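You operate a simulated robot arm through the tools that you are given. There is no shell and no other tool. Be economical: measure what you need, move in short steps, check, and stop when the job is done.

You run a simulated two-armed robot. Do the job below in one go: nothing can be reset, and whatever is moved stays where it is left.

TASK
On the surface of the wooden cabinet top, fold the blue cloth in half and then in half again.

The check looks at the end state, three seconds after you hand in, the way a careful person would. Anything else that was tipped, shoved, dropped, spilled or broken makes it a failure. Flat cloth is picked up by pressing the open fingertips on it (5 to 10 N) and closing them slowly along it; thin cloth reads only 2 to 8 mm in the jaws.

THE ROBOT
Two 7-joint arms with two-finger grippers on one trunk, on a base that drives. Base frame: it is fixed to the floor where the robot stands at the start and does not move with it; the origin is under the middle of the robot, x ahead of it, y to its left, z up; the surface under the hand at the start is at about z = 882. Lengths are in mm, angles in rad, forces in N, time in s.
The left shoulder is at the start at [26, 216, 1180], the right one opposite. With the tool pointing down near the work surface each hand reaches from about 200 to 760 mm from the robot's upright axis, wherever it stands, measured 20 degrees to its own side. Places, roughly: surface of the wooden cabinet top [500, 200, 900]. Payload 2.2 kg a hand.
The tool frame of a hand sits at the grasp point between the pads (the TCP): z along the fingers, y along the line on which they close. The tips reach 19 mm beyond it. Largest opening 116 mm; the body of the gripper starts 70 mm behind the TCP.
Orientation is told as [roll, pitch, yaw] about the base's x, y, z axes, in that order, counted from this pose: with the fingers straight down and closing along the base's y, the tool's x points along the base's -x, its y along +y and its z along -z.

THE INTERFACE
- The arms move only by the tool step_arm. It takes "left_series", "right_series" or both (then of equal length, played together; a hand with none holds still); each is a list of rows, each a list of 6 numbers: the shift along the tool's x, y, z in mm, then the turn, a rotation vector about the tool's x, y, z in rad. In form: [[dx, dy, dz, rx, ry, rz], ...]. A call has 1 to 20 rows; each row is the pose to reach, as a shift and turn from the pose commanded when the call began, along the tool's axes at that moment. "left_claw" and "right_claw" are, for a hand that has rows, the gripper command, from -1 (shut) to 1 (fully open), values between in proportion, set as the call begins (left out, the last holds). A row lasts 0.2 s, in which the tool goes at most 50 mm and 0.15 rad; a call with a longer step from one row to the next is refused whole, and so is a gripper value outside its range. A pose out of reach is approached as far as the arm can. The call stops where the force on the tool passes 40 N (or 10 N more than at its start, if that is more) or the arm is blocked; 0.2 s more then pass. The fingers move at their own pace and stop on an object; they squeeze with about 29 N. The grip force told is the motor's: it shows also when the fingers shut on nothing. Time passes only in rows, and 0.2 s behind the last, so rows that repeat a pose let the fingers close. It gives the time, the measured TCP pose, the force on the tool (base axes), the opening and the grip force at its end, in the units of the frame above (readings bear some noise), with the torque about the TCP (base axes, N m) and any sound that the robot's microphone picked up.
- Cameras (640 x 400 px; columns grow to the right, rows downward): "scene" is now at [125.7, 10.3, 1335.6]; the picture's right is [0.10, -1.00, 0.00], its down [-0.70, -0.07, -0.71] and it looks along [0.70, 0.07, -0.71] (base axes); focal length 216 px, centre (320, 200). "left" rides on the left gripper at [69, 15, -97] in its tool frame; the picture's right is [-0.21, 0.98, 0.00], its down [-0.76, -0.17, -0.63] and it looks along [-0.62, -0.14, 0.77] (tool axes); focal length 251 px, centre (320, 200). "right" rides on the right gripper at [69, -15, -97] in its tool frame; the picture's right is [0.21, 0.98, 0.00], its down [-0.76, 0.17, -0.63] and it looks along [-0.62, 0.14, 0.77] (tool axes); focal length 251 px, centre (320, 200). There is no depth. A picture from a camera that has moved, and an enlarged one, comes with that camera's place and axes in the base frame and with its lens.
- grab_frame(camera): a new picture of that camera. No time passes.
- slide_trunk(by): slides the trunk up (or, below 0, down) by that many mm; the arms and the scene camera ride with it, the base frame stays. It gives what a move gives, with no picture.
- steer(legs): drives the robot by 1 to 6 legs, each [ahead, left, turn to the left] in mm, mm and rad, along the robot's own axes; the way and the turn of a leg run together, so that a leg with both is an arc; at most 1500 mm and 3.142 rad a leg. The arms and the cameras ride along, it lands a little off, and it stops where it bumps. It gives what a move gives.
- pan_tilt(pan, tilt): turns the head with the scene camera to pan (to the left, within 1.396 rad either way) and tilt (down, from -0.506 to 1.204), counted from straight ahead of the robot. It gives what a move gives.
- close_up(camera, box): a new picture of the part [left, top, right, bottom] of that camera's present view, enlarged. No time passes.
- close_job(): hands the job in; it is judged then, once.

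Go step by step. Nothing tells you exact positions but the pictures and the camera data: compare them with the known pose of the tool, close in by small moves and look again before you grip or let go. The budget is 120 turns and 92 pictures, counting those below and the enlarged ones. Unless the task says otherwise, let go and move clear before handing in, and close with one line.

The tools are called after "Emit:" as a command line: name --argument value ..., lists and objects as JSON in quotes. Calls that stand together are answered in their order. step_arm: Moves the arms, as the interface text tells. Its arguments: {"type":"object","properties":{"left_series":{"type":"array","items":{"type":"array","items":{"type":"number"}}},"left_claw":{"type":"number"},"right_series":{"type":"array","items":{"type":"array","items":{"type":"number"}}},"right_claw":{"type":"number"}},"required":[]} The other tools are called the same way: slide_trunk (by) slides the trunk up or down; steer (legs) drives the base; pan_tilt (pan, tilt) turns the head that bears the scene camera; grab_frame (camera) takes a picture; close_up (camera, box) takes an enlarged picture of a part of a camera's view; close_job () hands the job in.

At the start:

```text
clock: 0.0
left_position: [582.4, 313.6, 1049.4]
left_tool_rot: [-0.001, 0.0, 0.0]
left_force: [0.0, 0.4, -0.9]
left_moment: [-0.04, 0.0, 0.02]
left_opening: 116.0
left_grip_force: 0.1
right_position: [581.3, -205.4, 1120.9]
right_tool_rot: [-0.001, 0.002, 0.001]
right_force: [-0.4, -0.6, -0.4]
right_moment: [0.01, 0.01, 0.0]
right_opening: 116.0
right_grip_force: 0.2
trunk travel left (down, up): [-325.0, 165.0]
robot x, y, heading: [1.3, -0.1, -0.001]
head pan, tilt: [0.099, 0.782]
```

scene: 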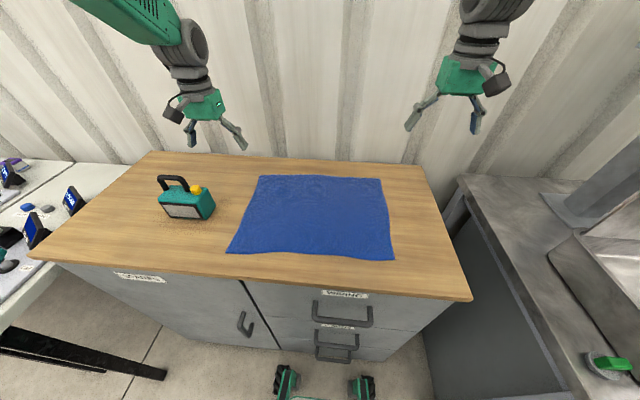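
right: 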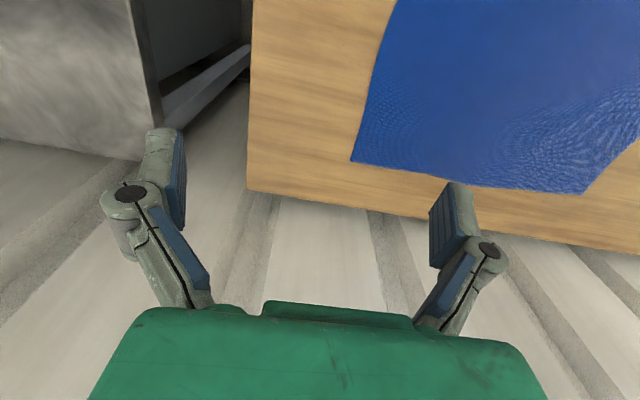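
left: 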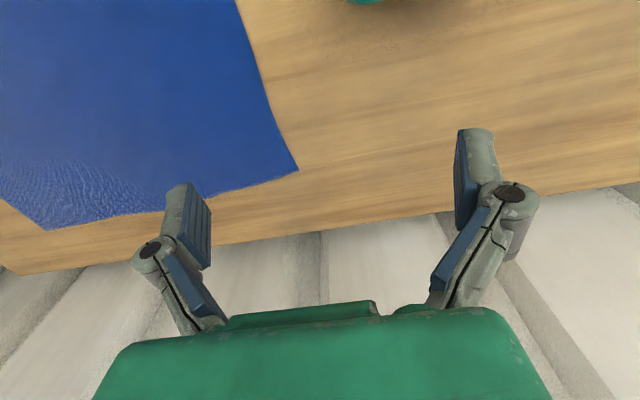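

The blue cloth lies flat, about 300 mm deep (x 375–690) by 400 mm wide (y -137 to 265). I plan to fold its right edge over to the left, then the far edge toward me. First I bring the right hand over the far-right corner to look.

Emit:
step_arm --right_series '[[-18, 14, 28, 0, 0, 0], [-36, 28, 56, 0, 0, 0], [-54, 42, 84, 0, 0, 0], [-72, 56, 112, 0, 0, 0], [-91, 70, 141, 0, 0, 0], [-91, 70, 141, 0, 0, 0]]' --right_claw -0.31

Emit:
step_arm --left_series '[[40, 0, 10, 0, 0, 0], [80, -20, 20, 0, 0, 0], [120, -50, 30, 0, 0, 0], [150, -85, 40, 0, 0, 0], [170, -125, 50, 0, 0, 0], [185, -170, 60, 0, 0, 0], [197, -215, 69, 0, 0, 0], [197, -260, 69, 0, 0, 0], [197, -305, 69, 0, 0, 0], [197, -350, 69, 0, 0, 0], [197, -395, 69, 0, 0, 0], [197, -439, 69, 0, 0, 0], [197, -439, 69, 0, 0, 0]]' --left_claw -0.31

Emit:
grab_frame --camera "right"

Emit:
grab_frame --camera "left"

Emit:
grab_frame --camera "scene"

```text
clock: 1.4
left_position: [577.3, 315.5, 1053.5]
left_tool_rot: [-0.002, -0.006, -0.001]
left_force: [0.5, 0.6, -0.1]
left_moment: [-0.01, -0.02, -0.01]
left_opening: 115.9
left_grip_force: 0.0
right_position: [666.6, -134.1, 983.9]
right_tool_rot: [-0.002, -0.004, -0.001]
right_force: [-0.4, -0.2, -0.6]
right_moment: [-0.03, -0.01, -0.01]
right_opening: 40.0
right_grip_force: 0.0
trunk travel left (down, up): [-325.0, 165.0]
robot x, y, heading: [1.6, -4.1, -0.001]
head pan, tilt: [0.099, 0.782]
```

```text
refused: row 3 steps farther than a row can; nothing moved
```

```text
88 pictures are left
camera right: at [598.5, -149.6, 1080.1], right [-0.21, 0.98, 0.0], down [0.75, 0.17, 0.64], along [0.62, 0.13, -0.77], focal length 251 px, centre (320, 200)
```

right: 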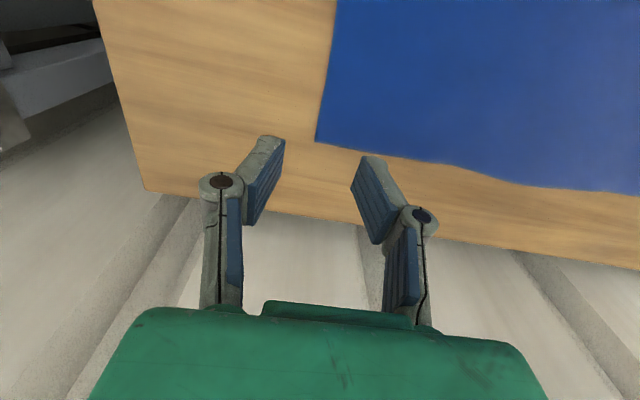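

```text
87 pictures are left
camera left: at [508.5, 328.0, 1147.9], right [0.21, 0.98, 0.0], down [0.75, -0.17, 0.64], along [0.62, -0.14, -0.77], focal length 251 px, centre (320, 200)
```

left: 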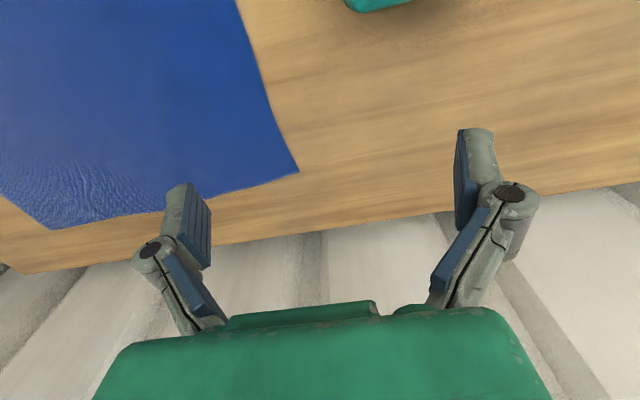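

```text
86 pictures are left
camera scene: at [125.3, 11.0, 1335.7], right [0.1, -1.0, 0.0], down [-0.7, -0.07, -0.71], along [0.7, 0.07, -0.71], focal length 216 px, centre (320, 200)
```

scene: 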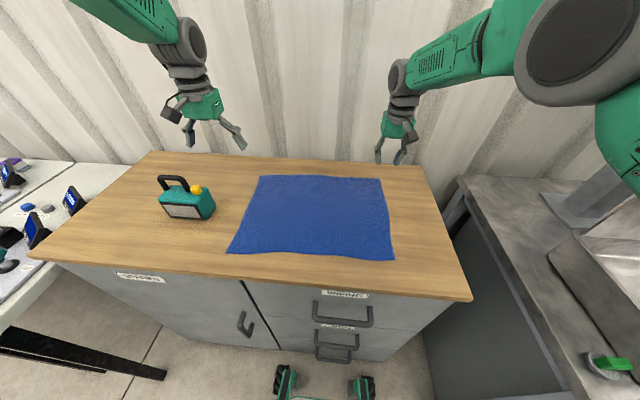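

The right-hand view puts the far-right corner at about (693, -135). Next I bring the left hand over the near-right corner, which I take to be at about (393, -138).

Emit:
step_arm --left_series '[[25, -30, 8, 0, 0, 0], [50, -65, 16, 0, 0, 0], [70, -105, 24, 0, 0, 0], [90, -145, 30, 0, 0, 0], [110, -185, 36, 0, 0, 0], [130, -225, 42, 0, 0, 0], [145, -268, 48, 0, 0, 0], [158, -310, 54, 0, 0, 0], [168, -352, 60, 0, 0, 0], [175, -394, 66, 0, 0, 0], [175, -431, 69, 0, 0, 0], [175, -431, 69, 0, 0, 0]]' --left_claw -0.31

Emit:
grab_frame --camera "left"

Emit:
grab_frame --camera "scene"

```text
clock: 4.2
left_position: [424.6, -104.3, 1007.2]
left_tool_rot: [-0.058, 0.002, 0.069]
left_force: [0.2, -0.1, 0.1]
left_moment: [-0.02, 0.0, 0.02]
left_opening: 40.3
left_grip_force: 0.0
right_position: [664.9, -134.9, 986.2]
right_tool_rot: [-0.002, -0.01, 0.0]
right_force: [-0.6, 0.2, -0.3]
right_moment: [-0.03, 0.0, -0.01]
right_opening: 40.1
right_grip_force: 0.0
trunk travel left (down, up): [-325.0, 165.0]
robot x, y, heading: [-0.1, -2.8, -0.001]
head pan, tilt: [0.099, 0.782]
stopped in row 12 (left hand): the arm was blocked; the commanded pose is now the measured one
```

```text
85 pictures are left
camera left: at [355.3, -87.8, 1101.6], right [0.15, 0.99, -0.06], down [0.76, -0.08, 0.64], along [0.63, -0.14, -0.77], focal length 251 px, centre (320, 200)
```

left: 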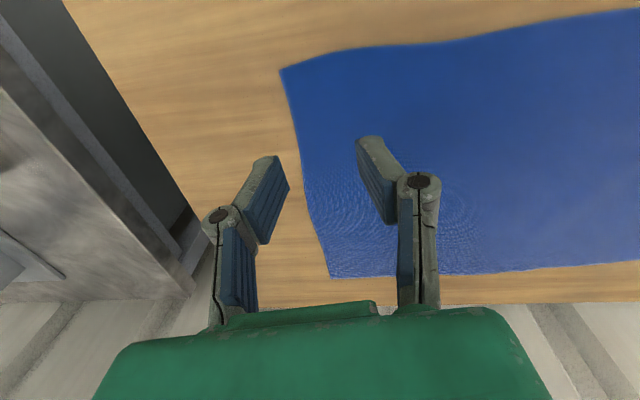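

```text
84 pictures are left
camera scene: at [125.7, 8.7, 1335.7], right [0.1, -1.0, 0.0], down [-0.7, -0.07, -0.71], along [0.7, 0.07, -0.71], focal length 216 px, centre (320, 200)
```

scene: 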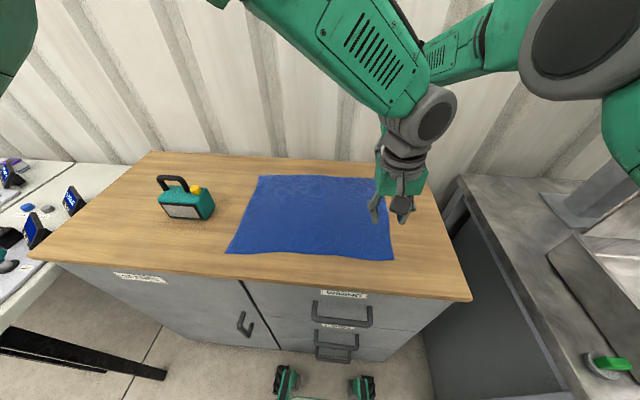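

The left arm was blocked just short of the corner, probably by the right arm. The floor to the right is clear, so I'll back the left hand off a little and drive the robot 120 mm right, which should uncross the arms.

Emit:
step_arm --left_series '[[0, 30, -10, 0, 0, 0], [0, 60, -20, 0, 0, 0], [0, 60, -20, 0, 0, 0]]'

Emit:
steer --legs '[[0, -120, 0]]'

Emit:
grab_frame --camera "scene"

```text
clock: 5.0
left_position: [420.9, -43.5, 1024.6]
left_tool_rot: [-0.059, -0.005, 0.061]
left_force: [0.7, 0.7, 0.6]
left_moment: [-0.01, 0.0, 0.0]
left_opening: 40.0
left_grip_force: 0.1
right_position: [665.4, -136.0, 984.4]
right_tool_rot: [-0.002, -0.003, 0.001]
right_force: [0.2, -0.7, -0.2]
right_moment: [0.03, -0.02, 0.02]
right_opening: 40.1
right_grip_force: 0.1
trunk travel left (down, up): [-325.0, 165.0]
robot x, y, heading: [-0.4, -1.6, 0.001]
head pan, tilt: [0.099, 0.782]
```

```text
clock: 6.2
left_position: [424.4, -120.1, 1026.0]
left_tool_rot: [-0.094, -0.001, 0.065]
left_force: [0.4, 2.1, -0.3]
left_moment: [-0.11, 0.02, 0.01]
left_opening: 39.9
left_grip_force: 0.0
right_position: [666.9, -210.2, 988.3]
right_tool_rot: [-0.035, -0.006, 0.004]
right_force: [-0.1, 2.5, -0.3]
right_moment: [-0.19, 0.05, 0.01]
right_opening: 40.0
right_grip_force: 0.0
trunk travel left (down, up): [-325.0, 165.0]
robot x, y, heading: [0.7, -109.4, -0.001]
head pan, tilt: [0.099, 0.782]
```

```text
83 pictures are left
camera scene: at [128.4, -56.8, 1334.3], right [0.1, -0.99, 0.03], down [-0.71, -0.09, -0.7], along [0.7, 0.05, -0.71], focal length 216 px, centre (320, 200)
```

scene: 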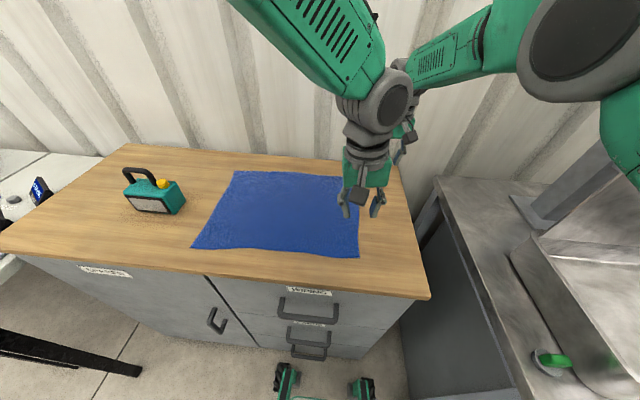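

The trunk was still swaying as the drive ended, so I'll let it settle and then read the poses.

Emit:
step_arm --left_series '[[0, 0, 0, 0, 0, 0], [0, 0, 0, 0, 0, 0], [0, 0, 0, 0, 0, 0], [0, 0, 0, 0, 0, 0], [0, 0, 0, 0, 0, 0]]'

```text
clock: 7.6
left_position: [414.0, -180.0, 1027.7]
left_tool_rot: [-0.041, -0.014, 0.057]
left_force: [-0.4, -0.5, 0.8]
left_moment: [0.07, -0.02, 0.01]
left_opening: 39.9
left_grip_force: 0.2
right_position: [658.2, -271.5, 989.7]
right_tool_rot: [0.014, -0.017, -0.003]
right_force: [-0.9, -0.2, 0.0]
right_moment: [0.06, -0.04, 0.03]
right_opening: 39.9
right_grip_force: 0.0
trunk travel left (down, up): [-325.0, 165.0]
robot x, y, heading: [-1.3, -116.8, -0.002]
head pan, tilt: [0.099, 0.782]
stopped in row 5 (left hand): the arm was blocked; the commanded pose is now the measured one
```

Emit:
step_arm --left_series '[[2, 15, 0, -0.01, 0, 0.015], [4, 32, 0, -0.02, 0, 0.03], [6, 48, 20, -0.03, 0, 0.045], [7, 63, 45, -0.041, 0.005, 0.057], [7, 63, 67, -0.041, 0.005, 0.057], [7, 63, 67, -0.041, 0.005, 0.057]]' --right_series '[[-5, 35, 5, 0, 0, 0], [-10, 75, 10, 0, 0, 0], [-15, 115, 15, 0, 0, 0], [-20, 154, 20, 0, 0, 0], [-20, 154, 29, 0, 0, 0], [-20, 154, 29, 0, 0, 0]]'

Emit:
step_arm --left_series '[[0, 0, 0, 0, 0, 0], [0, 0, 0, 0, 0, 0], [0, 0, 0, 0, 0, 0], [0, 0, 0, 0, 0, 0], [0, 0, 0, 0, 0, 0]]'

Emit:
grab_frame --camera "scene"

Emit:
grab_frame --camera "left"

Emit:
grab_frame --camera "right"

```text
clock: 9.0
left_position: [414.5, -108.5, 969.0]
left_tool_rot: [-0.044, -0.014, 0.028]
left_force: [0.9, -0.1, 0.1]
left_moment: [0.03, 0.0, 0.01]
left_opening: 40.0
left_grip_force: 0.0
right_position: [670.8, -113.5, 968.3]
right_tool_rot: [0.005, -0.012, -0.002]
right_force: [0.0, 0.4, 0.1]
right_moment: [0.0, 0.04, 0.03]
right_opening: 40.0
right_grip_force: 0.1
right hand out of reach, approached as far as the arm can: row 4, 5, 6
trunk travel left (down, up): [-325.0, 165.0]
robot x, y, heading: [3.5, -117.8, -0.005]
head pan, tilt: [0.099, 0.782]
```

```text
clock: 10.2
left_position: [408.7, -114.4, 963.0]
left_tool_rot: [-0.024, -0.01, 0.012]
left_force: [-0.3, -0.4, -0.5]
left_moment: [0.05, 0.0, 0.01]
left_opening: 39.9
left_grip_force: 0.1
right_position: [664.1, -117.9, 969.8]
right_tool_rot: [0.011, -0.015, -0.003]
right_force: [-0.9, -0.3, 0.3]
right_moment: [0.04, -0.02, -0.01]
right_opening: 39.8
right_grip_force: 0.1
trunk travel left (down, up): [-325.0, 165.0]
robot x, y, heading: [2.6, -118.8, -0.002]
head pan, tilt: [0.099, 0.782]
```

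```text
82 pictures are left
camera scene: at [126.6, -121.5, 1335.6], right [0.09, -1.0, -0.01], down [-0.7, -0.06, -0.71], along [0.7, 0.07, -0.71], focal length 216 px, centre (320, 200)
```

scene: 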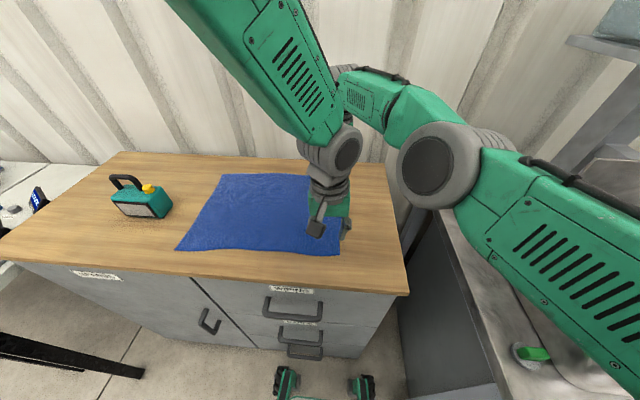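

```text
81 pictures are left
camera left: at [337.7, -98.0, 1056.5], right [0.2, 0.98, -0.02], down [0.75, -0.14, 0.64], along [0.63, -0.15, -0.76], focal length 251 px, centre (320, 200)
```

left: 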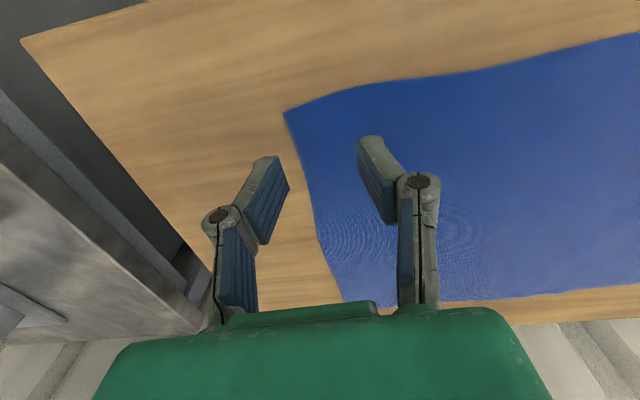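

```text
80 pictures are left
camera right: at [594.8, -133.4, 1065.2], right [-0.21, 0.98, 0.01], down [0.75, 0.16, 0.64], along [0.63, 0.14, -0.76], focal length 251 px, centre (320, 200)
```

right: 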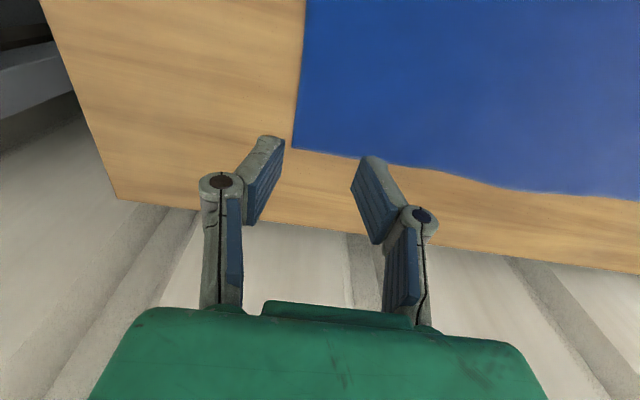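

Both hands are now near their corners. The right arm is at the end of its reach, so I'll drive ahead 40 mm.

Emit:
steer --legs '[[40, 0, 0]]'

Emit:
step_arm --left_series '[[20, 0, 0, 0, 0, 0], [40, 0, 0, 0, 0, 0], [40, 0, 0, 0, 0, 0], [40, 0, 0, 0, 0, 0], [40, 0, 0, 0, 0, 0]]' --right_series '[[10, 0, 0, 0, 0, 0], [20, 0, 0, 0, 0, 0], [20, 0, 0, 0, 0, 0], [20, 0, 0, 0, 0, 0], [20, 0, 0, 0, 0, 0]]'

```text
clock: 11.1
left_position: [446.2, -111.6, 964.0]
left_tool_rot: [-0.027, -0.012, 0.012]
left_force: [0.3, -0.8, 0.0]
left_moment: [0.01, -0.03, -0.01]
left_opening: 40.3
left_grip_force: 0.0
right_position: [702.8, -116.4, 970.1]
right_tool_rot: [0.005, -0.015, -0.004]
right_force: [-0.5, 0.9, 0.2]
right_moment: [0.01, -0.03, 0.01]
right_opening: 40.1
right_grip_force: 0.1
trunk travel left (down, up): [-325.0, 165.0]
robot x, y, heading: [39.1, -122.1, -0.004]
head pan, tilt: [0.099, 0.782]
```

```text
clock: 12.3
left_position: [408.4, -100.4, 969.5]
left_tool_rot: [-0.056, -0.014, 0.024]
left_force: [-0.2, 0.4, -0.6]
left_moment: [-0.05, 0.04, 0.0]
left_opening: 39.8
left_grip_force: 0.0
right_position: [681.3, -102.4, 970.2]
right_tool_rot: [-0.005, -0.016, -0.002]
right_force: [0.5, 1.2, 0.0]
right_moment: [-0.05, 0.02, 0.0]
right_opening: 39.8
right_grip_force: 0.0
right hand out of reach, approached as far as the arm can: row 1
trunk travel left (down, up): [-325.0, 165.0]
robot x, y, heading: [42.1, -121.2, -0.004]
head pan, tilt: [0.099, 0.782]
```

Emit:
step_arm --left_series '[[0, 0, 20, 0, 0, 0], [0, 0, 40, 0, 0, 0], [0, 0, 50, 0, 0, 0], [0, 0, 50, 0, 0, 0], [0, 0, 50, 0, 0, 0], [0, 0, 50, 0, 0, 0], [0, 0, 50, 0, 0, 0], [0, 0, 50, 0, 0, 0], [0, 0, 50, 0, 0, 0]]' --right_series '[[0, 0, 20, 0, 0, 0], [0, 0, 40, 0, 0, 0], [0, 0, 50, 0, 0, 0], [0, 0, 50, 0, 0, 0], [0, 0, 50, 0, 0, 0], [0, 0, 50, 0, 0, 0], [0, 0, 50, 0, 0, 0], [0, 0, 50, 0, 0, 0], [0, 0, 50, 0, 0, 0]]'

Emit:
grab_frame --camera "left"

Emit:
grab_frame --camera "right"

```text
clock: 14.5
left_position: [423.6, -107.6, 940.9]
left_tool_rot: [-0.116, -0.022, 0.082]
left_force: [0.0, -0.7, 0.1]
left_moment: [0.02, -0.01, 0.0]
left_opening: 40.2
left_grip_force: 0.0
right_position: [680.0, -111.3, 924.9]
right_tool_rot: [0.002, -0.02, -0.004]
right_force: [-0.6, -0.1, 0.3]
right_moment: [0.02, 0.0, -0.01]
right_opening: 39.9
right_grip_force: 0.0
trunk travel left (down, up): [-325.0, 165.0]
robot x, y, heading: [41.1, -116.7, -0.006]
head pan, tilt: [0.099, 0.782]
stopped in row 9 (left hand): the arm was blocked; the commanded pose is now the measured one
```

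```text
79 pictures are left
camera left: at [350.5, -87.9, 1031.8], right [0.14, 0.98, -0.11], down [0.75, -0.03, 0.66], along [0.65, -0.17, -0.74], focal length 251 px, centre (320, 200)
```

left: 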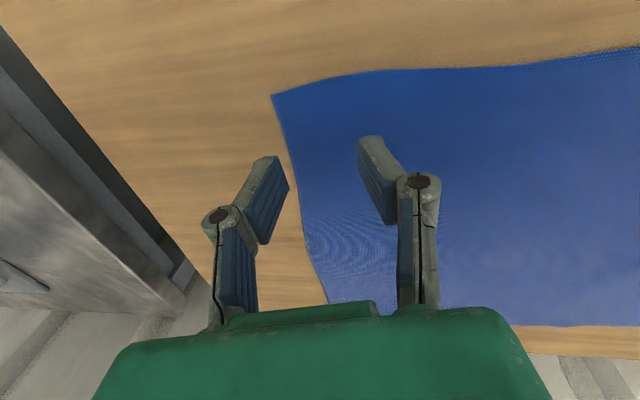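

```text
78 pictures are left
camera right: at [609.9, -125.5, 1019.7], right [-0.21, 0.98, 0.0], down [0.74, 0.16, 0.65], along [0.63, 0.14, -0.76], focal length 251 px, centre (320, 200)
```

right: 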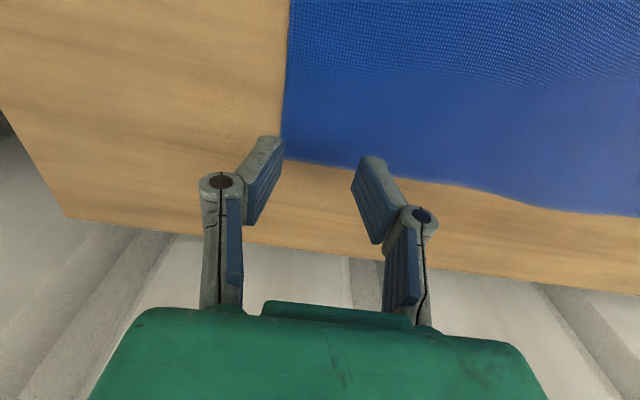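

The left arm is blocked again as it comes down. I'll look from the scene camera for what it is touching.

Emit:
pan_tilt --pan 0.0 --tilt 0.5

Emit:
grab_frame --camera "scene"

```text
clock: 15.3
left_position: [423.9, -106.8, 941.4]
left_tool_rot: [-0.118, -0.024, 0.08]
left_force: [-0.7, 0.3, -0.1]
left_moment: [0.02, -0.03, 0.0]
left_opening: 40.1
left_grip_force: 0.0
right_position: [681.5, -108.5, 923.2]
right_tool_rot: [0.004, -0.019, -0.003]
right_force: [-0.4, -0.1, -0.3]
right_moment: [0.03, 0.03, -0.02]
right_opening: 40.1
right_grip_force: 0.1
trunk travel left (down, up): [-325.0, 165.0]
robot x, y, heading: [41.3, -119.0, -0.004]
head pan, tilt: [0.0, 0.499]
```

```text
77 pictures are left
camera scene: at [176.4, -117.5, 1360.0], right [0.0, -1.0, 0.0], down [-0.48, 0.0, -0.88], along [0.88, 0.0, -0.48], focal length 216 px, centre (320, 200)
```

scene: 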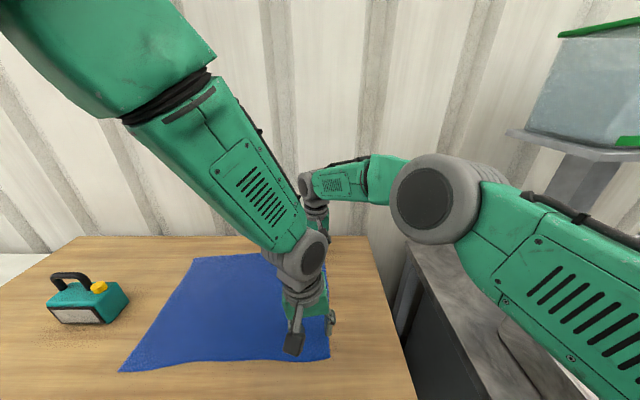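

No contact shows between the arms, so the left wrist is probably at a joint limit. I'll try a yaw that suits it better while squaring up the roll.

Emit:
step_arm --left_series '[[0, 0, 0, 0, 0, -0.12], [0, 0, 0, 0, 0, -0.24], [0, 0, 0, 0, 0, -0.36], [0, 0, 0, -0.05, 0, -0.36], [0, 0, 0, -0.1, 0, -0.36], [0, 0, 0, -0.1, 0, -0.36]]'

```text
clock: 16.9
left_position: [434.8, -103.6, 964.7]
left_tool_rot: [-0.086, 0.031, 0.497]
left_force: [-0.6, -0.3, 0.2]
left_moment: [0.02, 0.01, -0.03]
left_opening: 40.1
left_grip_force: 0.2
right_position: [677.4, -108.0, 926.3]
right_tool_rot: [0.0, -0.025, -0.003]
right_force: [-0.2, -0.5, -0.7]
right_moment: [0.02, -0.01, 0.0]
right_opening: 39.9
right_grip_force: 0.1
trunk travel left (down, up): [-325.0, 165.0]
robot x, y, heading: [43.0, -121.2, -0.002]
head pan, tilt: [0.0, 0.499]
stopped in row 6 (left hand): the arm was blocked; the commanded pose is now the measured one
```

Emit:
step_arm --left_series '[[0, 0, 0, 0, 0, 0.14], [0, 0, 0, 0, 0, 0.28], [0, 0, 0, 0, 0, 0.42], [0, 0, 0, 0, 0, 0.56], [0, 0, 0, 0, 0, 0.7], [0, 0, 0, 0, 0, 0.84], [0, 0, 0, -0.08, 0, 0.84], [0, 0, 25, -0.08, 0, 0.84], [0, 0, 25, -0.08, 0, 0.84]]'

Emit:
grab_frame --camera "scene"

```text
clock: 18.9
left_position: [446.3, -105.4, 955.5]
left_tool_rot: [-0.043, -0.042, -0.318]
left_force: [-0.4, 0.4, -0.8]
left_moment: [0.01, -0.01, 0.02]
left_opening: 40.1
left_grip_force: 0.0
right_position: [678.1, -108.2, 924.9]
right_tool_rot: [0.001, -0.023, -0.003]
right_force: [-0.5, -0.2, -0.3]
right_moment: [-0.01, -0.02, 0.0]
right_opening: 40.1
right_grip_force: 0.0
trunk travel left (down, up): [-325.0, 165.0]
robot x, y, heading: [39.8, -120.9, -0.007]
head pan, tilt: [0.0, 0.499]
```

```text
76 pictures are left
camera scene: at [176.6, -116.8, 1360.1], right [0.0, -1.0, 0.0], down [-0.48, 0.0, -0.88], along [0.88, 0.0, -0.48], focal length 216 px, centre (320, 200)
```

scene: 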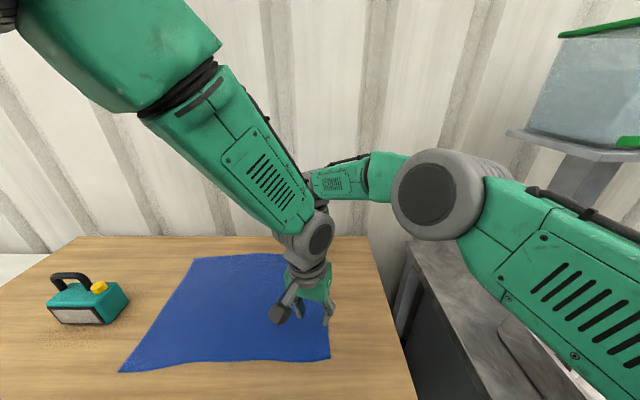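

The left arm won't work close in on the centre line. I'll swap roles: the right hand takes the near corner and the left hand the far one, each with the base placed to suit. First I raise both hands and clear them.

Emit:
step_arm --left_series '[[0, 0, -30, -0.02, 0.02, -0.1], [0, 0, -60, -0.043, 0.042, -0.2], [0, 0, -60, -0.043, 0.042, -0.318], [0, 0, -60, -0.043, 0.042, -0.318]]' --right_series '[[0, 0, -30, 0, 0, 0], [0, 0, -60, 0, 0, 0], [0, 0, -60, 0, 0, 0], [0, 0, -60, 0, 0, 0]]'

Emit:
step_arm --left_series '[[0, 45, 0, 0, 0, 0], [0, 90, 0, 0, 0, 0], [0, 135, 0, 0, 0, 0], [0, 180, 0, 0, 0, 0], [-10, 225, 0, 0, 0, 0], [-20, 270, 0, 0, 0, 0], [-20, 270, 0, 0, 0, 0]]'

Emit:
steer --legs '[[0, 65, 0]]'

Emit:
step_arm --right_series '[[45, -15, 0, 0, 0, 0], [90, -30, 0, 0, 0, 0], [135, -45, 0, 0, 0, 0], [180, -60, 0, 0, 0, 0], [225, -65, 0, 0, 0, 0], [271, -65, 0, 0, 0, 0], [271, -65, 0, 0, 0, 0], [271, -65, 0, 0, 0, 0]]'

```text
clock: 19.9
left_position: [443.8, -101.4, 1008.7]
left_tool_rot: [-0.001, 0.024, -0.001]
left_force: [0.4, -0.4, 0.0]
left_moment: [0.01, 0.02, -0.03]
left_opening: 39.9
left_grip_force: 0.1
right_position: [677.3, -108.9, 985.4]
right_tool_rot: [0.003, -0.022, -0.004]
right_force: [0.0, 0.3, -0.3]
right_moment: [0.01, -0.05, -0.03]
right_opening: 39.9
right_grip_force: 0.1
trunk travel left (down, up): [-325.0, 165.0]
robot x, y, heading: [44.3, -116.4, -0.01]
head pan, tilt: [0.0, 0.499]
```

```text
clock: 21.5
left_position: [462.6, 165.0, 1006.6]
left_tool_rot: [0.038, 0.027, -0.028]
left_force: [0.0, -0.5, 0.0]
left_moment: [0.01, 0.01, 0.01]
left_opening: 40.1
left_grip_force: 0.1
right_position: [677.5, -108.0, 985.0]
right_tool_rot: [0.0, -0.022, -0.003]
right_force: [-0.4, 0.7, -0.1]
right_moment: [0.03, -0.01, -0.02]
right_opening: 39.8
right_grip_force: 0.0
trunk travel left (down, up): [-325.0, 165.0]
robot x, y, heading: [41.2, -116.5, -0.004]
head pan, tilt: [0.0, 0.499]
```

```text
clock: 22.5
left_position: [457.8, 196.4, 1016.1]
left_tool_rot: [0.066, 0.022, -0.032]
left_force: [-0.2, -0.5, 1.4]
left_moment: [0.06, -0.02, 0.0]
left_opening: 40.1
left_grip_force: 0.1
right_position: [678.4, -73.4, 989.4]
right_tool_rot: [0.026, -0.03, -0.007]
right_force: [0.9, -2.0, 1.8]
right_moment: [0.14, 0.04, 0.0]
right_opening: 40.1
right_grip_force: 0.1
trunk travel left (down, up): [-325.0, 165.0]
robot x, y, heading: [46.4, -61.6, -0.001]
head pan, tilt: [0.0, 0.499]
```

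```text
clock: 24.5
left_position: [454.7, 170.7, 1021.4]
left_tool_rot: [0.089, 0.016, -0.038]
left_force: [-0.1, -0.4, 0.0]
left_moment: [0.08, 0.01, 0.02]
left_opening: 39.8
left_grip_force: 0.1
right_position: [402.8, -165.6, 981.0]
right_tool_rot: [0.045, -0.028, -0.013]
right_force: [0.9, -0.9, 0.1]
right_moment: [0.0, -0.01, 0.0]
right_opening: 39.9
right_grip_force: 0.1
trunk travel left (down, up): [-325.0, 165.0]
robot x, y, heading: [45.6, -71.7, -0.003]
head pan, tilt: [0.0, 0.499]
stopped in row 8 (right hand): the arm was blocked; the commanded pose is now the measured one
```

Emit:
grab_frame --camera "scene"

Emit:
pan_tilt --pan 0.9 --tilt 0.0

Emit:
grab_frame --camera "scene"

Emit:
pan_tilt --pan -0.9 --tilt 0.0

Emit:
grab_frame --camera "scene"

```text
75 pictures are left
camera scene: at [174.5, -100.3, 1360.0], right [0.0, -1.0, -0.02], down [-0.48, 0.02, -0.88], along [0.88, 0.01, -0.48], focal length 216 px, centre (320, 200)
```

scene: 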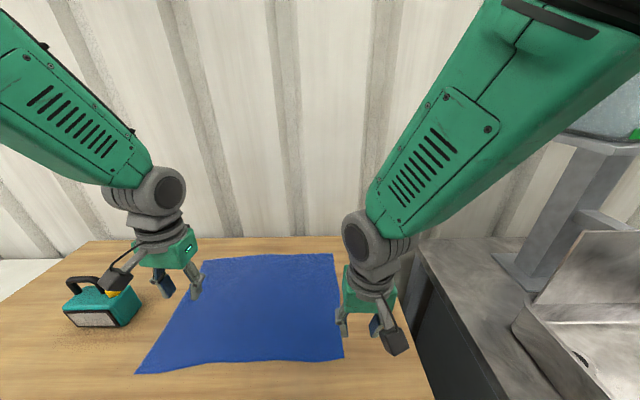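

```text
clock: 25.7
left_position: [456.3, 214.3, 1012.2]
left_tool_rot: [0.049, 0.017, -0.033]
left_force: [0.3, 1.0, -0.9]
left_moment: [-0.17, 0.0, 0.0]
left_opening: 40.0
left_grip_force: 0.0
right_position: [404.0, -121.2, 983.7]
right_tool_rot: [0.006, -0.031, -0.006]
right_force: [0.4, 2.4, -0.1]
right_moment: [-0.18, -0.01, 0.01]
right_opening: 40.1
right_grip_force: 0.2
trunk travel left (down, up): [-325.0, 165.0]
robot x, y, heading: [44.3, -64.0, -0.004]
head pan, tilt: [0.901, 0.0]
```

```text
74 pictures are left
camera scene: at [140.9, 40.1, 1404.3], right [0.78, -0.62, 0.01], down [0.0, -0.02, -1.0], along [0.62, 0.78, -0.02], focal length 216 px, centre (320, 200)
```

scene: 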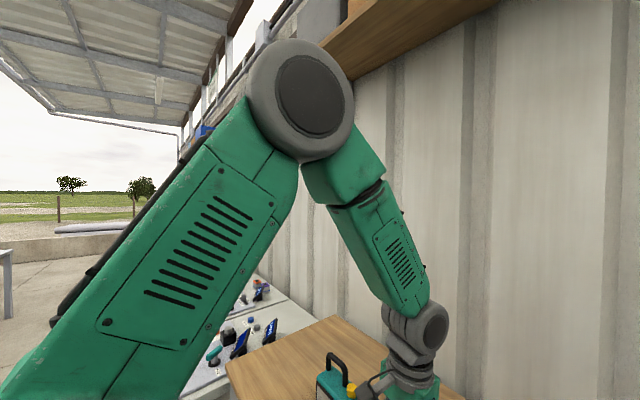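

```text
clock: 27.5
left_position: [456.3, 209.8, 1011.8]
left_tool_rot: [0.054, 0.017, -0.033]
left_force: [-0.2, 1.2, 0.4]
left_moment: [-0.08, 0.01, 0.04]
left_opening: 40.1
left_grip_force: 0.0
right_position: [404.1, -126.4, 982.6]
right_tool_rot: [0.01, -0.031, -0.005]
right_force: [0.1, 1.2, 0.0]
right_moment: [-0.06, 0.01, 0.03]
right_opening: 39.9
right_grip_force: 0.2
trunk travel left (down, up): [-325.0, 165.0]
robot x, y, heading: [41.2, -65.2, -0.003]
head pan, tilt: [-0.901, 0.0]
```

```text
73 pictures are left
camera scene: at [140.9, -101.1, 1407.9], right [-0.78, -0.62, 0.02], down [0.0, -0.03, -1.0], along [0.62, -0.78, 0.02], focal length 216 px, centre (320, 200)
```

scene: 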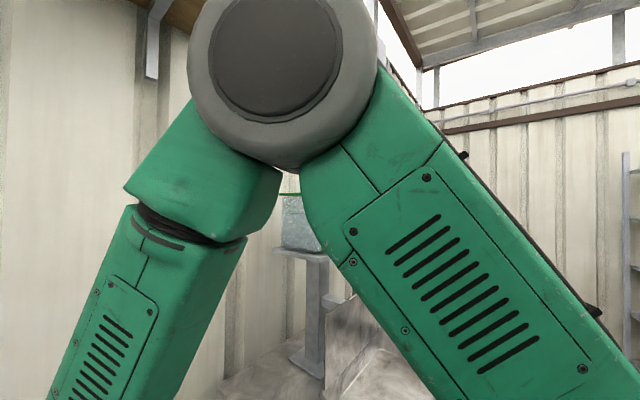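

The "blocked" flag came from the trunk swaying after the drive. It has settled, and the right hand is fine over the near corner. Next the left hand goes to the far-right corner, slowly.

Emit:
step_arm --left_series '[[-30, 0, 0, 0.02, 0, 0], [-60, -5, 0, 0.04, 0, 0], [-90, -15, 0, 0.054, -0.017, -0.033], [-115, -35, 0, 0.054, -0.017, -0.033], [-140, -60, 0, 0.054, -0.017, -0.033], [-160, -85, 5, 0.054, -0.017, -0.033], [-180, -110, 10, 0.054, -0.017, -0.033], [-195, -135, 15, 0.054, -0.017, -0.033], [-205, -162, 20, 0.054, -0.017, -0.033], [-210, -190, 20, 0.054, -0.017, -0.033], [-214, -220, 20, 0.054, -0.017, -0.033], [-216, -250, 20, 0.054, -0.017, -0.033], [-218, -280, 20, 0.054, -0.017, -0.033], [-220, -300, 20, 0.054, -0.017, -0.033], [-222, -315, 20, 0.054, -0.017, -0.033], [-222, -327, 20, 0.054, -0.017, -0.033], [-222, -327, 20, 0.054, -0.017, -0.033]]'

Emit:
pan_tilt --pan 0.0 --tilt 0.6

Emit:
grab_frame --camera "scene"

```text
clock: 31.1
left_position: [664.8, -134.9, 971.9]
left_tool_rot: [0.016, -0.002, -0.003]
left_force: [-0.1, -0.1, -0.4]
left_moment: [0.01, -0.03, 0.01]
left_opening: 39.6
left_grip_force: 0.0
left hand out of reach, approached as far as the arm can: row 16, 17
right_position: [403.9, -147.6, 982.0]
right_tool_rot: [0.03, -0.029, -0.011]
right_force: [0.2, -0.2, 0.0]
right_moment: [-0.01, -0.03, -0.01]
right_opening: 39.9
right_grip_force: 0.0
trunk travel left (down, up): [-325.0, 165.0]
robot x, y, heading: [41.8, -69.2, -0.002]
head pan, tilt: [-0.901, 0.0]
```

```text
clock: 32.3
left_position: [670.0, -150.9, 971.2]
left_tool_rot: [0.029, 0.0, -0.007]
left_force: [0.3, -0.8, -0.8]
left_moment: [0.11, -0.02, -0.02]
left_opening: 39.9
left_grip_force: 0.1
right_position: [404.6, -161.8, 980.2]
right_tool_rot: [0.04, -0.028, -0.014]
right_force: [0.2, -0.8, -0.2]
right_moment: [0.03, 0.0, 0.0]
right_opening: 39.9
right_grip_force: 0.0
trunk travel left (down, up): [-325.0, 165.0]
robot x, y, heading: [42.6, -72.2, -0.004]
head pan, tilt: [0.0, 0.6]
```

```text
72 pictures are left
camera scene: at [174.6, -93.6, 1350.8], right [0.0, -1.0, -0.02], down [-0.57, 0.02, -0.82], along [0.82, 0.01, -0.57], focal length 216 px, centre (320, 200)
```

scene: 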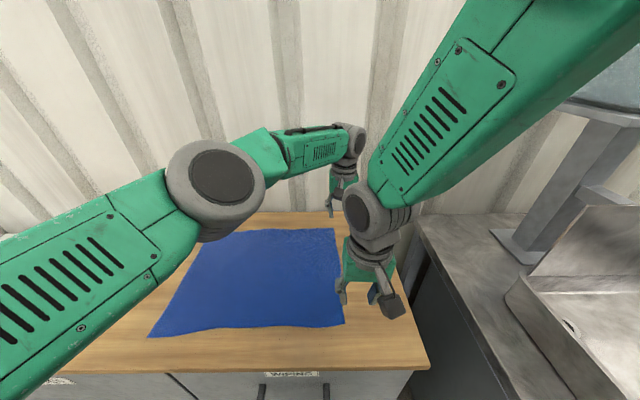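

Emit:
step_arm --left_series '[[0, 10, 0, 0, 0, 0], [0, 20, 0, 0, 0, 0], [0, 20, 0, 0, 0, 0], [0, 20, 0, 0, 0, 0], [0, 20, 0, 0, 0, 0], [0, 20, 0, 0, 0, 0], [0, 20, 0, 0, 0, 0], [0, 20, 0, 0, 0, 0], [0, 20, 0, 0, 0, 0], [0, 20, 0, 0, 0, 0]]' --right_series '[[0, 10, 0, 0, 0, 0], [0, 20, 0, 0, 0, 0], [0, 20, 0, 0, 0, 0], [0, 20, 0, 0, 0, 0], [0, 20, 0, 0, 0, 0], [0, 20, 0, 0, 0, 0], [0, 20, 0, 0, 0, 0], [0, 20, 0, 0, 0, 0], [0, 20, 0, 0, 0, 0], [0, 20, 0, 0, 0, 0]]'

Emit:
step_arm --left_series '[[0, 0, 0, 0, 0, 0], [0, 0, 0, 0, 0, 0], [0, 0, 0, 0, 0, 0], [0, 0, 0, 0, 0, 0], [0, 0, 0, 0, 0, 0], [0, 0, 0, 0, 0, 0]]'

```text
clock: 34.5
left_position: [666.8, -105.2, 973.9]
left_tool_rot: [0.011, -0.001, -0.004]
left_force: [0.0, 0.5, 0.0]
left_moment: [-0.06, 0.0, -0.01]
left_opening: 40.0
left_grip_force: 0.1
right_position: [404.6, -121.2, 982.0]
right_tool_rot: [0.026, -0.03, -0.01]
right_force: [-0.4, 0.7, -0.2]
right_moment: [-0.03, 0.0, 0.01]
right_opening: 40.1
right_grip_force: 0.1
trunk travel left (down, up): [-325.0, 165.0]
robot x, y, heading: [40.1, -69.7, 0.002]
head pan, tilt: [0.0, 0.6]
```

```text
clock: 35.9
left_position: [669.4, -109.1, 973.4]
left_tool_rot: [0.015, 0.0, -0.004]
left_force: [0.6, 1.2, -0.4]
left_moment: [-0.03, 0.0, -0.02]
left_opening: 40.1
left_grip_force: 0.1
right_position: [403.1, -123.3, 982.1]
right_tool_rot: [0.027, -0.03, -0.009]
right_force: [0.3, 0.2, -0.7]
right_moment: [-0.05, 0.02, -0.03]
right_opening: 40.2
right_grip_force: 0.0
trunk travel left (down, up): [-325.0, 165.0]
robot x, y, heading: [41.1, -72.1, 0.0]
head pan, tilt: [0.0, 0.6]
```

Emit:
step_arm --left_series '[[-3, -3, 12, 0.01, 0, 0], [-7, -7, 24, 0.015, 0, 0], [-7, -7, 36, 0.015, 0, 0], [-7, -7, 48, 0.015, 0, 0], [-7, -7, 56, 0.015, 0, 0], [-7, -7, 58, 0.015, 0, 0], [-7, -7, 58, 0.015, 0, 0], [-7, -7, 58, 0.015, 0, 0]]' --right_series '[[-2, 3, 12, 0.02, 0.02, 0], [-4, 6, 24, 0.027, 0.03, 0], [-4, 6, 36, 0.027, 0.03, 0], [-4, 6, 48, 0.027, 0.03, 0], [-4, 6, 58, 0.027, 0.03, 0], [-4, 6, 66, 0.027, 0.03, 0], [-4, 6, 66, 0.027, 0.03, 0], [-4, 6, 66, 0.027, 0.03, 0]]'

Emit:
grab_frame --camera "left"

Emit:
grab_frame --camera "right"

```text
clock: 37.9
left_position: [676.2, -112.2, 917.2]
left_tool_rot: [-0.005, -0.004, -0.002]
left_force: [0.0, 0.2, -0.7]
left_moment: [-0.04, 0.03, 0.01]
left_opening: 39.9
left_grip_force: 0.0
right_position: [424.9, -110.6, 945.1]
right_tool_rot: [0.08, -0.019, -0.07]
right_force: [-0.6, 0.0, 0.8]
right_moment: [-0.05, 0.03, -0.01]
right_opening: 39.8
right_grip_force: 0.1
trunk travel left (down, up): [-325.0, 165.0]
robot x, y, heading: [40.4, -66.4, -0.005]
head pan, tilt: [0.0, 0.6]
stopped in row 8 (right hand): the arm was blocked; the commanded pose is now the measured one
```

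```text
71 pictures are left
camera left: at [606.4, -97.6, 1012.2], right [0.22, 0.98, 0.0], down [0.75, -0.16, 0.64], along [0.62, -0.14, -0.77], focal length 251 px, centre (320, 200)
```

left: 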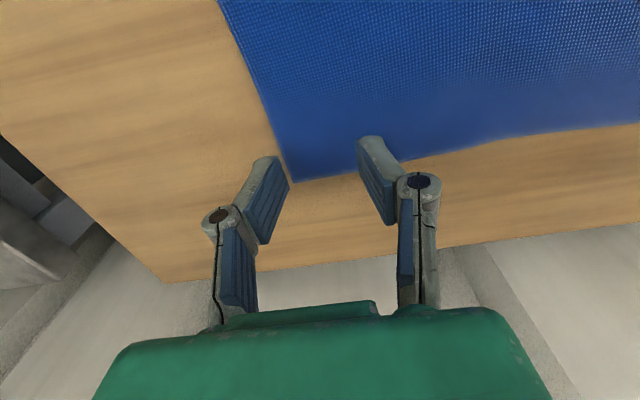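

```text
70 pictures are left
camera right: at [354.0, -128.7, 1039.0], right [-0.15, 0.99, 0.07], down [0.75, 0.06, 0.66], along [0.64, 0.15, -0.75], focal length 251 px, centre (320, 200)
```

right: 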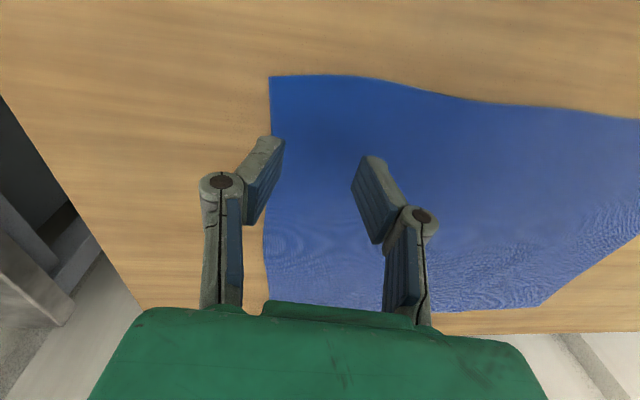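

The right arm also stops when low and close in, with its elbow folded up high near the head. Raising the trunk should straighten both arms, so I'll try 100 mm.

Emit:
slide_trunk --by 100

Emit:
step_arm --left_series '[[0, 0, 25, 0, 0, 0], [0, 0, 50, 0, 0, 0], [0, 0, 75, 0, 0, 0], [0, 0, 95, 0, 0, 0], [0, 0, 95, 0, 0, 0], [0, 0, 95, 0, 0, 0]]' --right_series '[[0, 0, 25, 0.02, 0.01, 0], [0, 0, 50, 0.04, 0.02, 0.03], [6, 0, 75, 0.06, 0.02, 0.05], [12, 0, 95, 0.07, 0.02, 0.07], [17, 0, 115, 0.08, 0.02, 0.07], [17, 0, 125, 0.08, 0.02, 0.07]]'

```text
clock: 39.2
left_position: [676.4, -122.2, 1015.3]
left_tool_rot: [0.004, -0.002, -0.003]
left_force: [0.4, -1.5, 0.1]
left_moment: [0.03, -0.01, -0.02]
left_opening: 40.0
left_grip_force: 0.1
right_position: [426.3, -120.0, 1046.1]
right_tool_rot: [0.088, -0.02, -0.068]
right_force: [0.0, 0.4, -0.3]
right_moment: [0.01, -0.01, 0.01]
right_opening: 39.9
right_grip_force: 0.0
trunk travel left (down, up): [-425.0, 65.0]
robot x, y, heading: [37.6, -70.3, -0.006]
head pan, tilt: [0.0, 0.6]
```

```text
clock: 40.6
left_position: [669.6, -113.7, 928.4]
left_tool_rot: [-0.001, -0.004, -0.003]
left_force: [-0.4, -0.4, 0.0]
left_moment: [-0.01, -0.02, 0.01]
left_opening: 39.9
left_grip_force: 0.0
left hand out of reach, approached as far as the arm can: row 3, 4, 5, 6
right_position: [417.9, -106.3, 925.0]
right_tool_rot: [0.028, 0.008, -0.163]
right_force: [0.4, 0.3, -0.5]
right_moment: [-0.03, -0.01, -0.02]
right_opening: 40.0
right_grip_force: 0.1
trunk travel left (down, up): [-425.0, 65.0]
robot x, y, heading: [41.4, -68.3, 0.002]
head pan, tilt: [0.0, 0.6]
```

That helps the right arm but leaves the left at its limit. I'll lower the trunk 40 mm as a compromise, raising the hands first.

Emit:
step_arm --left_series '[[0, 0, -25, 0, 0, 0], [0, 0, -45, 0, 0, 0]]' --right_series '[[0, 0, -25, 0, 0, -0.1], [0, 0, -45, 0.028, 0, -0.16]]'

Emit:
slide_trunk --by -40

Emit:
step_arm --left_series '[[0, 0, 0, 0, 0, 0], [0, 0, 0, 0, 0, 0], [0, 0, 0, 0, 0, 0], [0, 0, 0, 0, 0, 0], [0, 0, 0, 0, 0, 0], [0, 0, 0, 0, 0, 0]]'

```text
clock: 41.2
left_position: [666.0, -113.9, 976.4]
left_tool_rot: [0.0, -0.005, -0.001]
left_force: [-0.1, -0.1, 0.7]
left_moment: [0.02, -0.01, 0.02]
left_opening: 40.0
left_grip_force: 0.1
right_position: [409.0, -110.8, 958.4]
right_tool_rot: [-0.014, 0.03, -0.002]
right_force: [-0.2, 0.0, -0.2]
right_moment: [-0.01, -0.02, -0.01]
right_opening: 40.2
right_grip_force: 0.1
trunk travel left (down, up): [-425.0, 65.0]
robot x, y, heading: [43.7, -67.0, 0.005]
head pan, tilt: [0.0, 0.6]
```

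```text
clock: 42.1
left_position: [667.9, -114.8, 934.3]
left_tool_rot: [0.0, -0.004, -0.002]
left_force: [0.1, 0.9, 0.0]
left_moment: [-0.01, 0.0, 0.0]
left_opening: 40.0
left_grip_force: 0.1
right_position: [412.0, -109.1, 922.4]
right_tool_rot: [-0.005, 0.026, -0.001]
right_force: [0.1, -0.1, 0.1]
right_moment: [0.0, -0.01, 0.01]
right_opening: 39.8
right_grip_force: 0.1
trunk travel left (down, up): [-385.0, 105.0]
robot x, y, heading: [44.0, -69.7, -0.003]
head pan, tilt: [0.0, 0.6]
```

```text
clock: 43.5
left_position: [668.0, -113.8, 934.3]
left_tool_rot: [0.002, -0.005, -0.004]
left_force: [0.1, -0.5, -0.5]
left_moment: [0.02, 0.0, -0.01]
left_opening: 39.8
left_grip_force: 0.0
right_position: [413.5, -106.7, 925.9]
right_tool_rot: [-0.001, 0.017, -0.002]
right_force: [-0.5, 0.4, -0.2]
right_moment: [0.0, -0.02, -0.04]
right_opening: 40.5
right_grip_force: 0.1
trunk travel left (down, up): [-385.0, 105.0]
robot x, y, heading: [46.0, -67.8, 0.0]
head pan, tilt: [0.0, 0.6]
```

Emit:
step_arm --left_series '[[-5, -2, 8, 0, 0, 0], [-9, -3, 16, 0, 0, 0], [-9, -3, 22, 0, 0, 0], [-9, -3, 24, 0, 0, 0], [-9, -3, 24, 0, 0, 0]]' --right_series '[[2, -5, 5, 0, 0, 0], [5, -10, 10, 0, 0, 0], [5, -10, 15, 0, 0, 0], [5, -10, 16, 0, 0, 0], [5, -10, 16, 0, 0, 0]]'

Emit:
grab_frame --camera "left"

Emit:
grab_frame --camera "right"

```text
clock: 44.7
left_position: [675.1, -115.3, 909.6]
left_tool_rot: [0.001, -0.005, -0.003]
left_force: [0.7, 0.0, -0.6]
left_moment: [0.0, 0.01, 0.04]
left_opening: 39.9
left_grip_force: 0.1
left hand out of reach, approached as far as the arm can: row 2, 3, 4, 5
right_position: [416.0, -117.4, 918.1]
right_tool_rot: [0.017, 0.006, -0.018]
right_force: [0.3, 0.7, -1.4]
right_moment: [0.01, -0.03, -0.01]
right_opening: 39.7
right_grip_force: 0.1
trunk travel left (down, up): [-385.0, 105.0]
robot x, y, heading: [42.3, -67.5, 0.003]
head pan, tilt: [0.0, 0.6]
```

```text
69 pictures are left
camera left: at [604.9, -100.3, 1004.9], right [0.22, 0.98, 0.0], down [0.75, -0.17, 0.64], along [0.62, -0.14, -0.77], focal length 251 px, centre (320, 200)
```

left: 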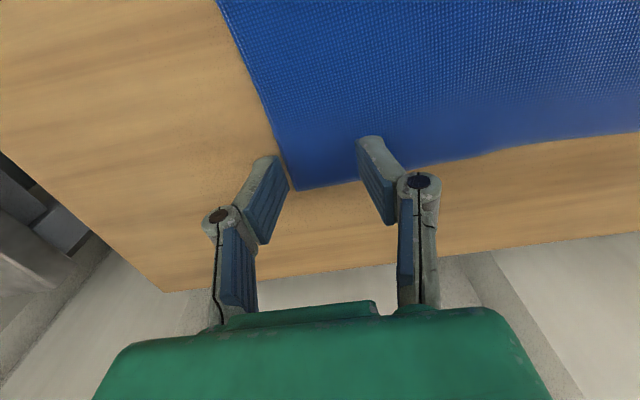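

```text
68 pictures are left
camera right: at [348.1, -132.8, 1015.5], right [-0.2, 0.98, 0.02], down [0.76, 0.14, 0.63], along [0.62, 0.14, -0.78], focal length 251 px, centre (320, 200)
```

right: 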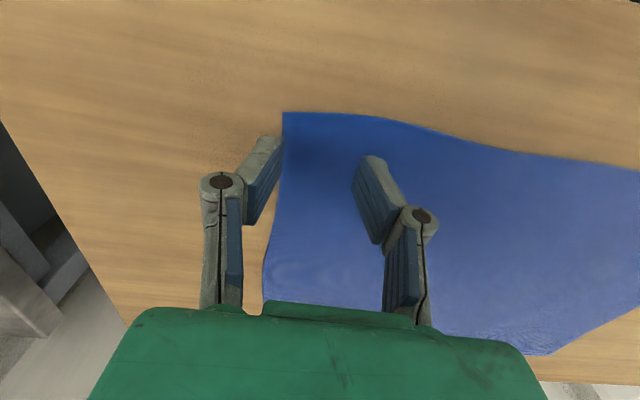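

Emit:
step_arm --left_series '[[0, -1, 5, 0, 0, 0], [0, -1, 8, 0, 0, 0], [0, -1, 10, 0, 0, 0], [0, -1, 10, 0, 0, 0]]' --right_series '[[3, 0, 8, 0, 0, -0.01], [5, 0, 16, 0.01, 0, -0.01], [6, 0, 22, 0.01, 0, -0.01], [6, 0, 24, 0.01, 0, -0.01]]'

```text
clock: 45.5
left_position: [668.9, -115.4, 906.2]
left_tool_rot: [0.001, -0.011, -0.003]
left_force: [-0.1, 0.5, -0.7]
left_moment: [-0.03, 0.0, 0.02]
left_opening: 39.7
left_grip_force: 0.1
left hand out of reach, approached as far as the arm can: row 3, 4
right_position: [409.4, -121.0, 902.4]
right_tool_rot: [-0.006, -0.011, -0.011]
right_force: [-1.2, -1.0, 31.0]
right_moment: [-0.16, 0.01, -0.01]
right_opening: 8.6
right_grip_force: 29.5
trunk travel left (down, up): [-385.0, 105.0]
robot x, y, heading: [44.2, -67.5, -0.002]
head pan, tilt: [0.0, 0.6]
stopped in row 4 (right hand): the force on the tool passed its limit at 49 N (the readings are from after the stop); the commanded pose is now the measured one
```

The right hand pressed hard and its fingers now read 8.6 mm, so I need to look.

Emit:
grab_frame --camera "right"

```text
67 pictures are left
camera right: at [339.7, -135.1, 998.3], right [-0.2, 0.98, -0.01], down [0.75, 0.16, 0.64], along [0.63, 0.12, -0.77], focal length 251 px, centre (320, 200)
```

right: 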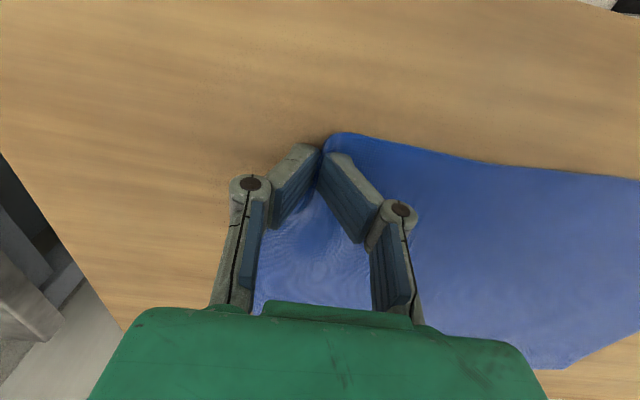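

The press slid the right fingers together with the cloth edge between them. I'll close them fully there, easing the pressure slightly.

Emit:
step_arm --right_series '[[0, 0, -1, 0, 0, 0], [0, 0, -2, 0, 0, 0], [0, 0, -2, 0, 0, 0], [0, 0, -2, 0, 0, 0]]' --right_claw -1

Emit:
grab_frame --camera "right"

```text
clock: 45.8
left_position: [670.6, -114.2, 905.3]
left_tool_rot: [0.001, -0.009, -0.001]
left_force: [0.2, 0.5, 0.5]
left_moment: [-0.01, 0.01, -0.02]
left_opening: 40.0
left_grip_force: 0.1
right_position: [409.1, -121.2, 902.0]
right_tool_rot: [0.0, -0.008, -0.016]
right_force: [-6.0, 0.0, 26.1]
right_moment: [-0.06, 0.05, -0.04]
right_opening: 8.4
right_grip_force: 28.8
trunk travel left (down, up): [-385.0, 105.0]
robot x, y, heading: [40.9, -70.6, 0.003]
head pan, tilt: [0.0, 0.6]
stopped in row 1 (right hand): the force on the tool passed its limit at 48 N (the readings are from after the stop); the commanded pose is now the measured one
```

```text
66 pictures are left
camera right: at [340.3, -135.0, 998.5], right [-0.2, 0.98, 0.0], down [0.76, 0.16, 0.64], along [0.62, 0.12, -0.77], focal length 251 px, centre (320, 200)
```

right: 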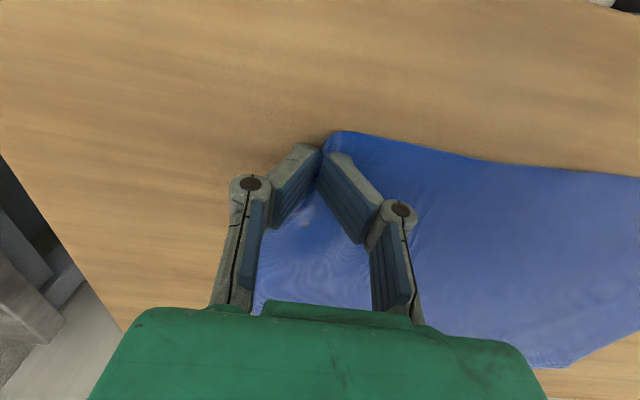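

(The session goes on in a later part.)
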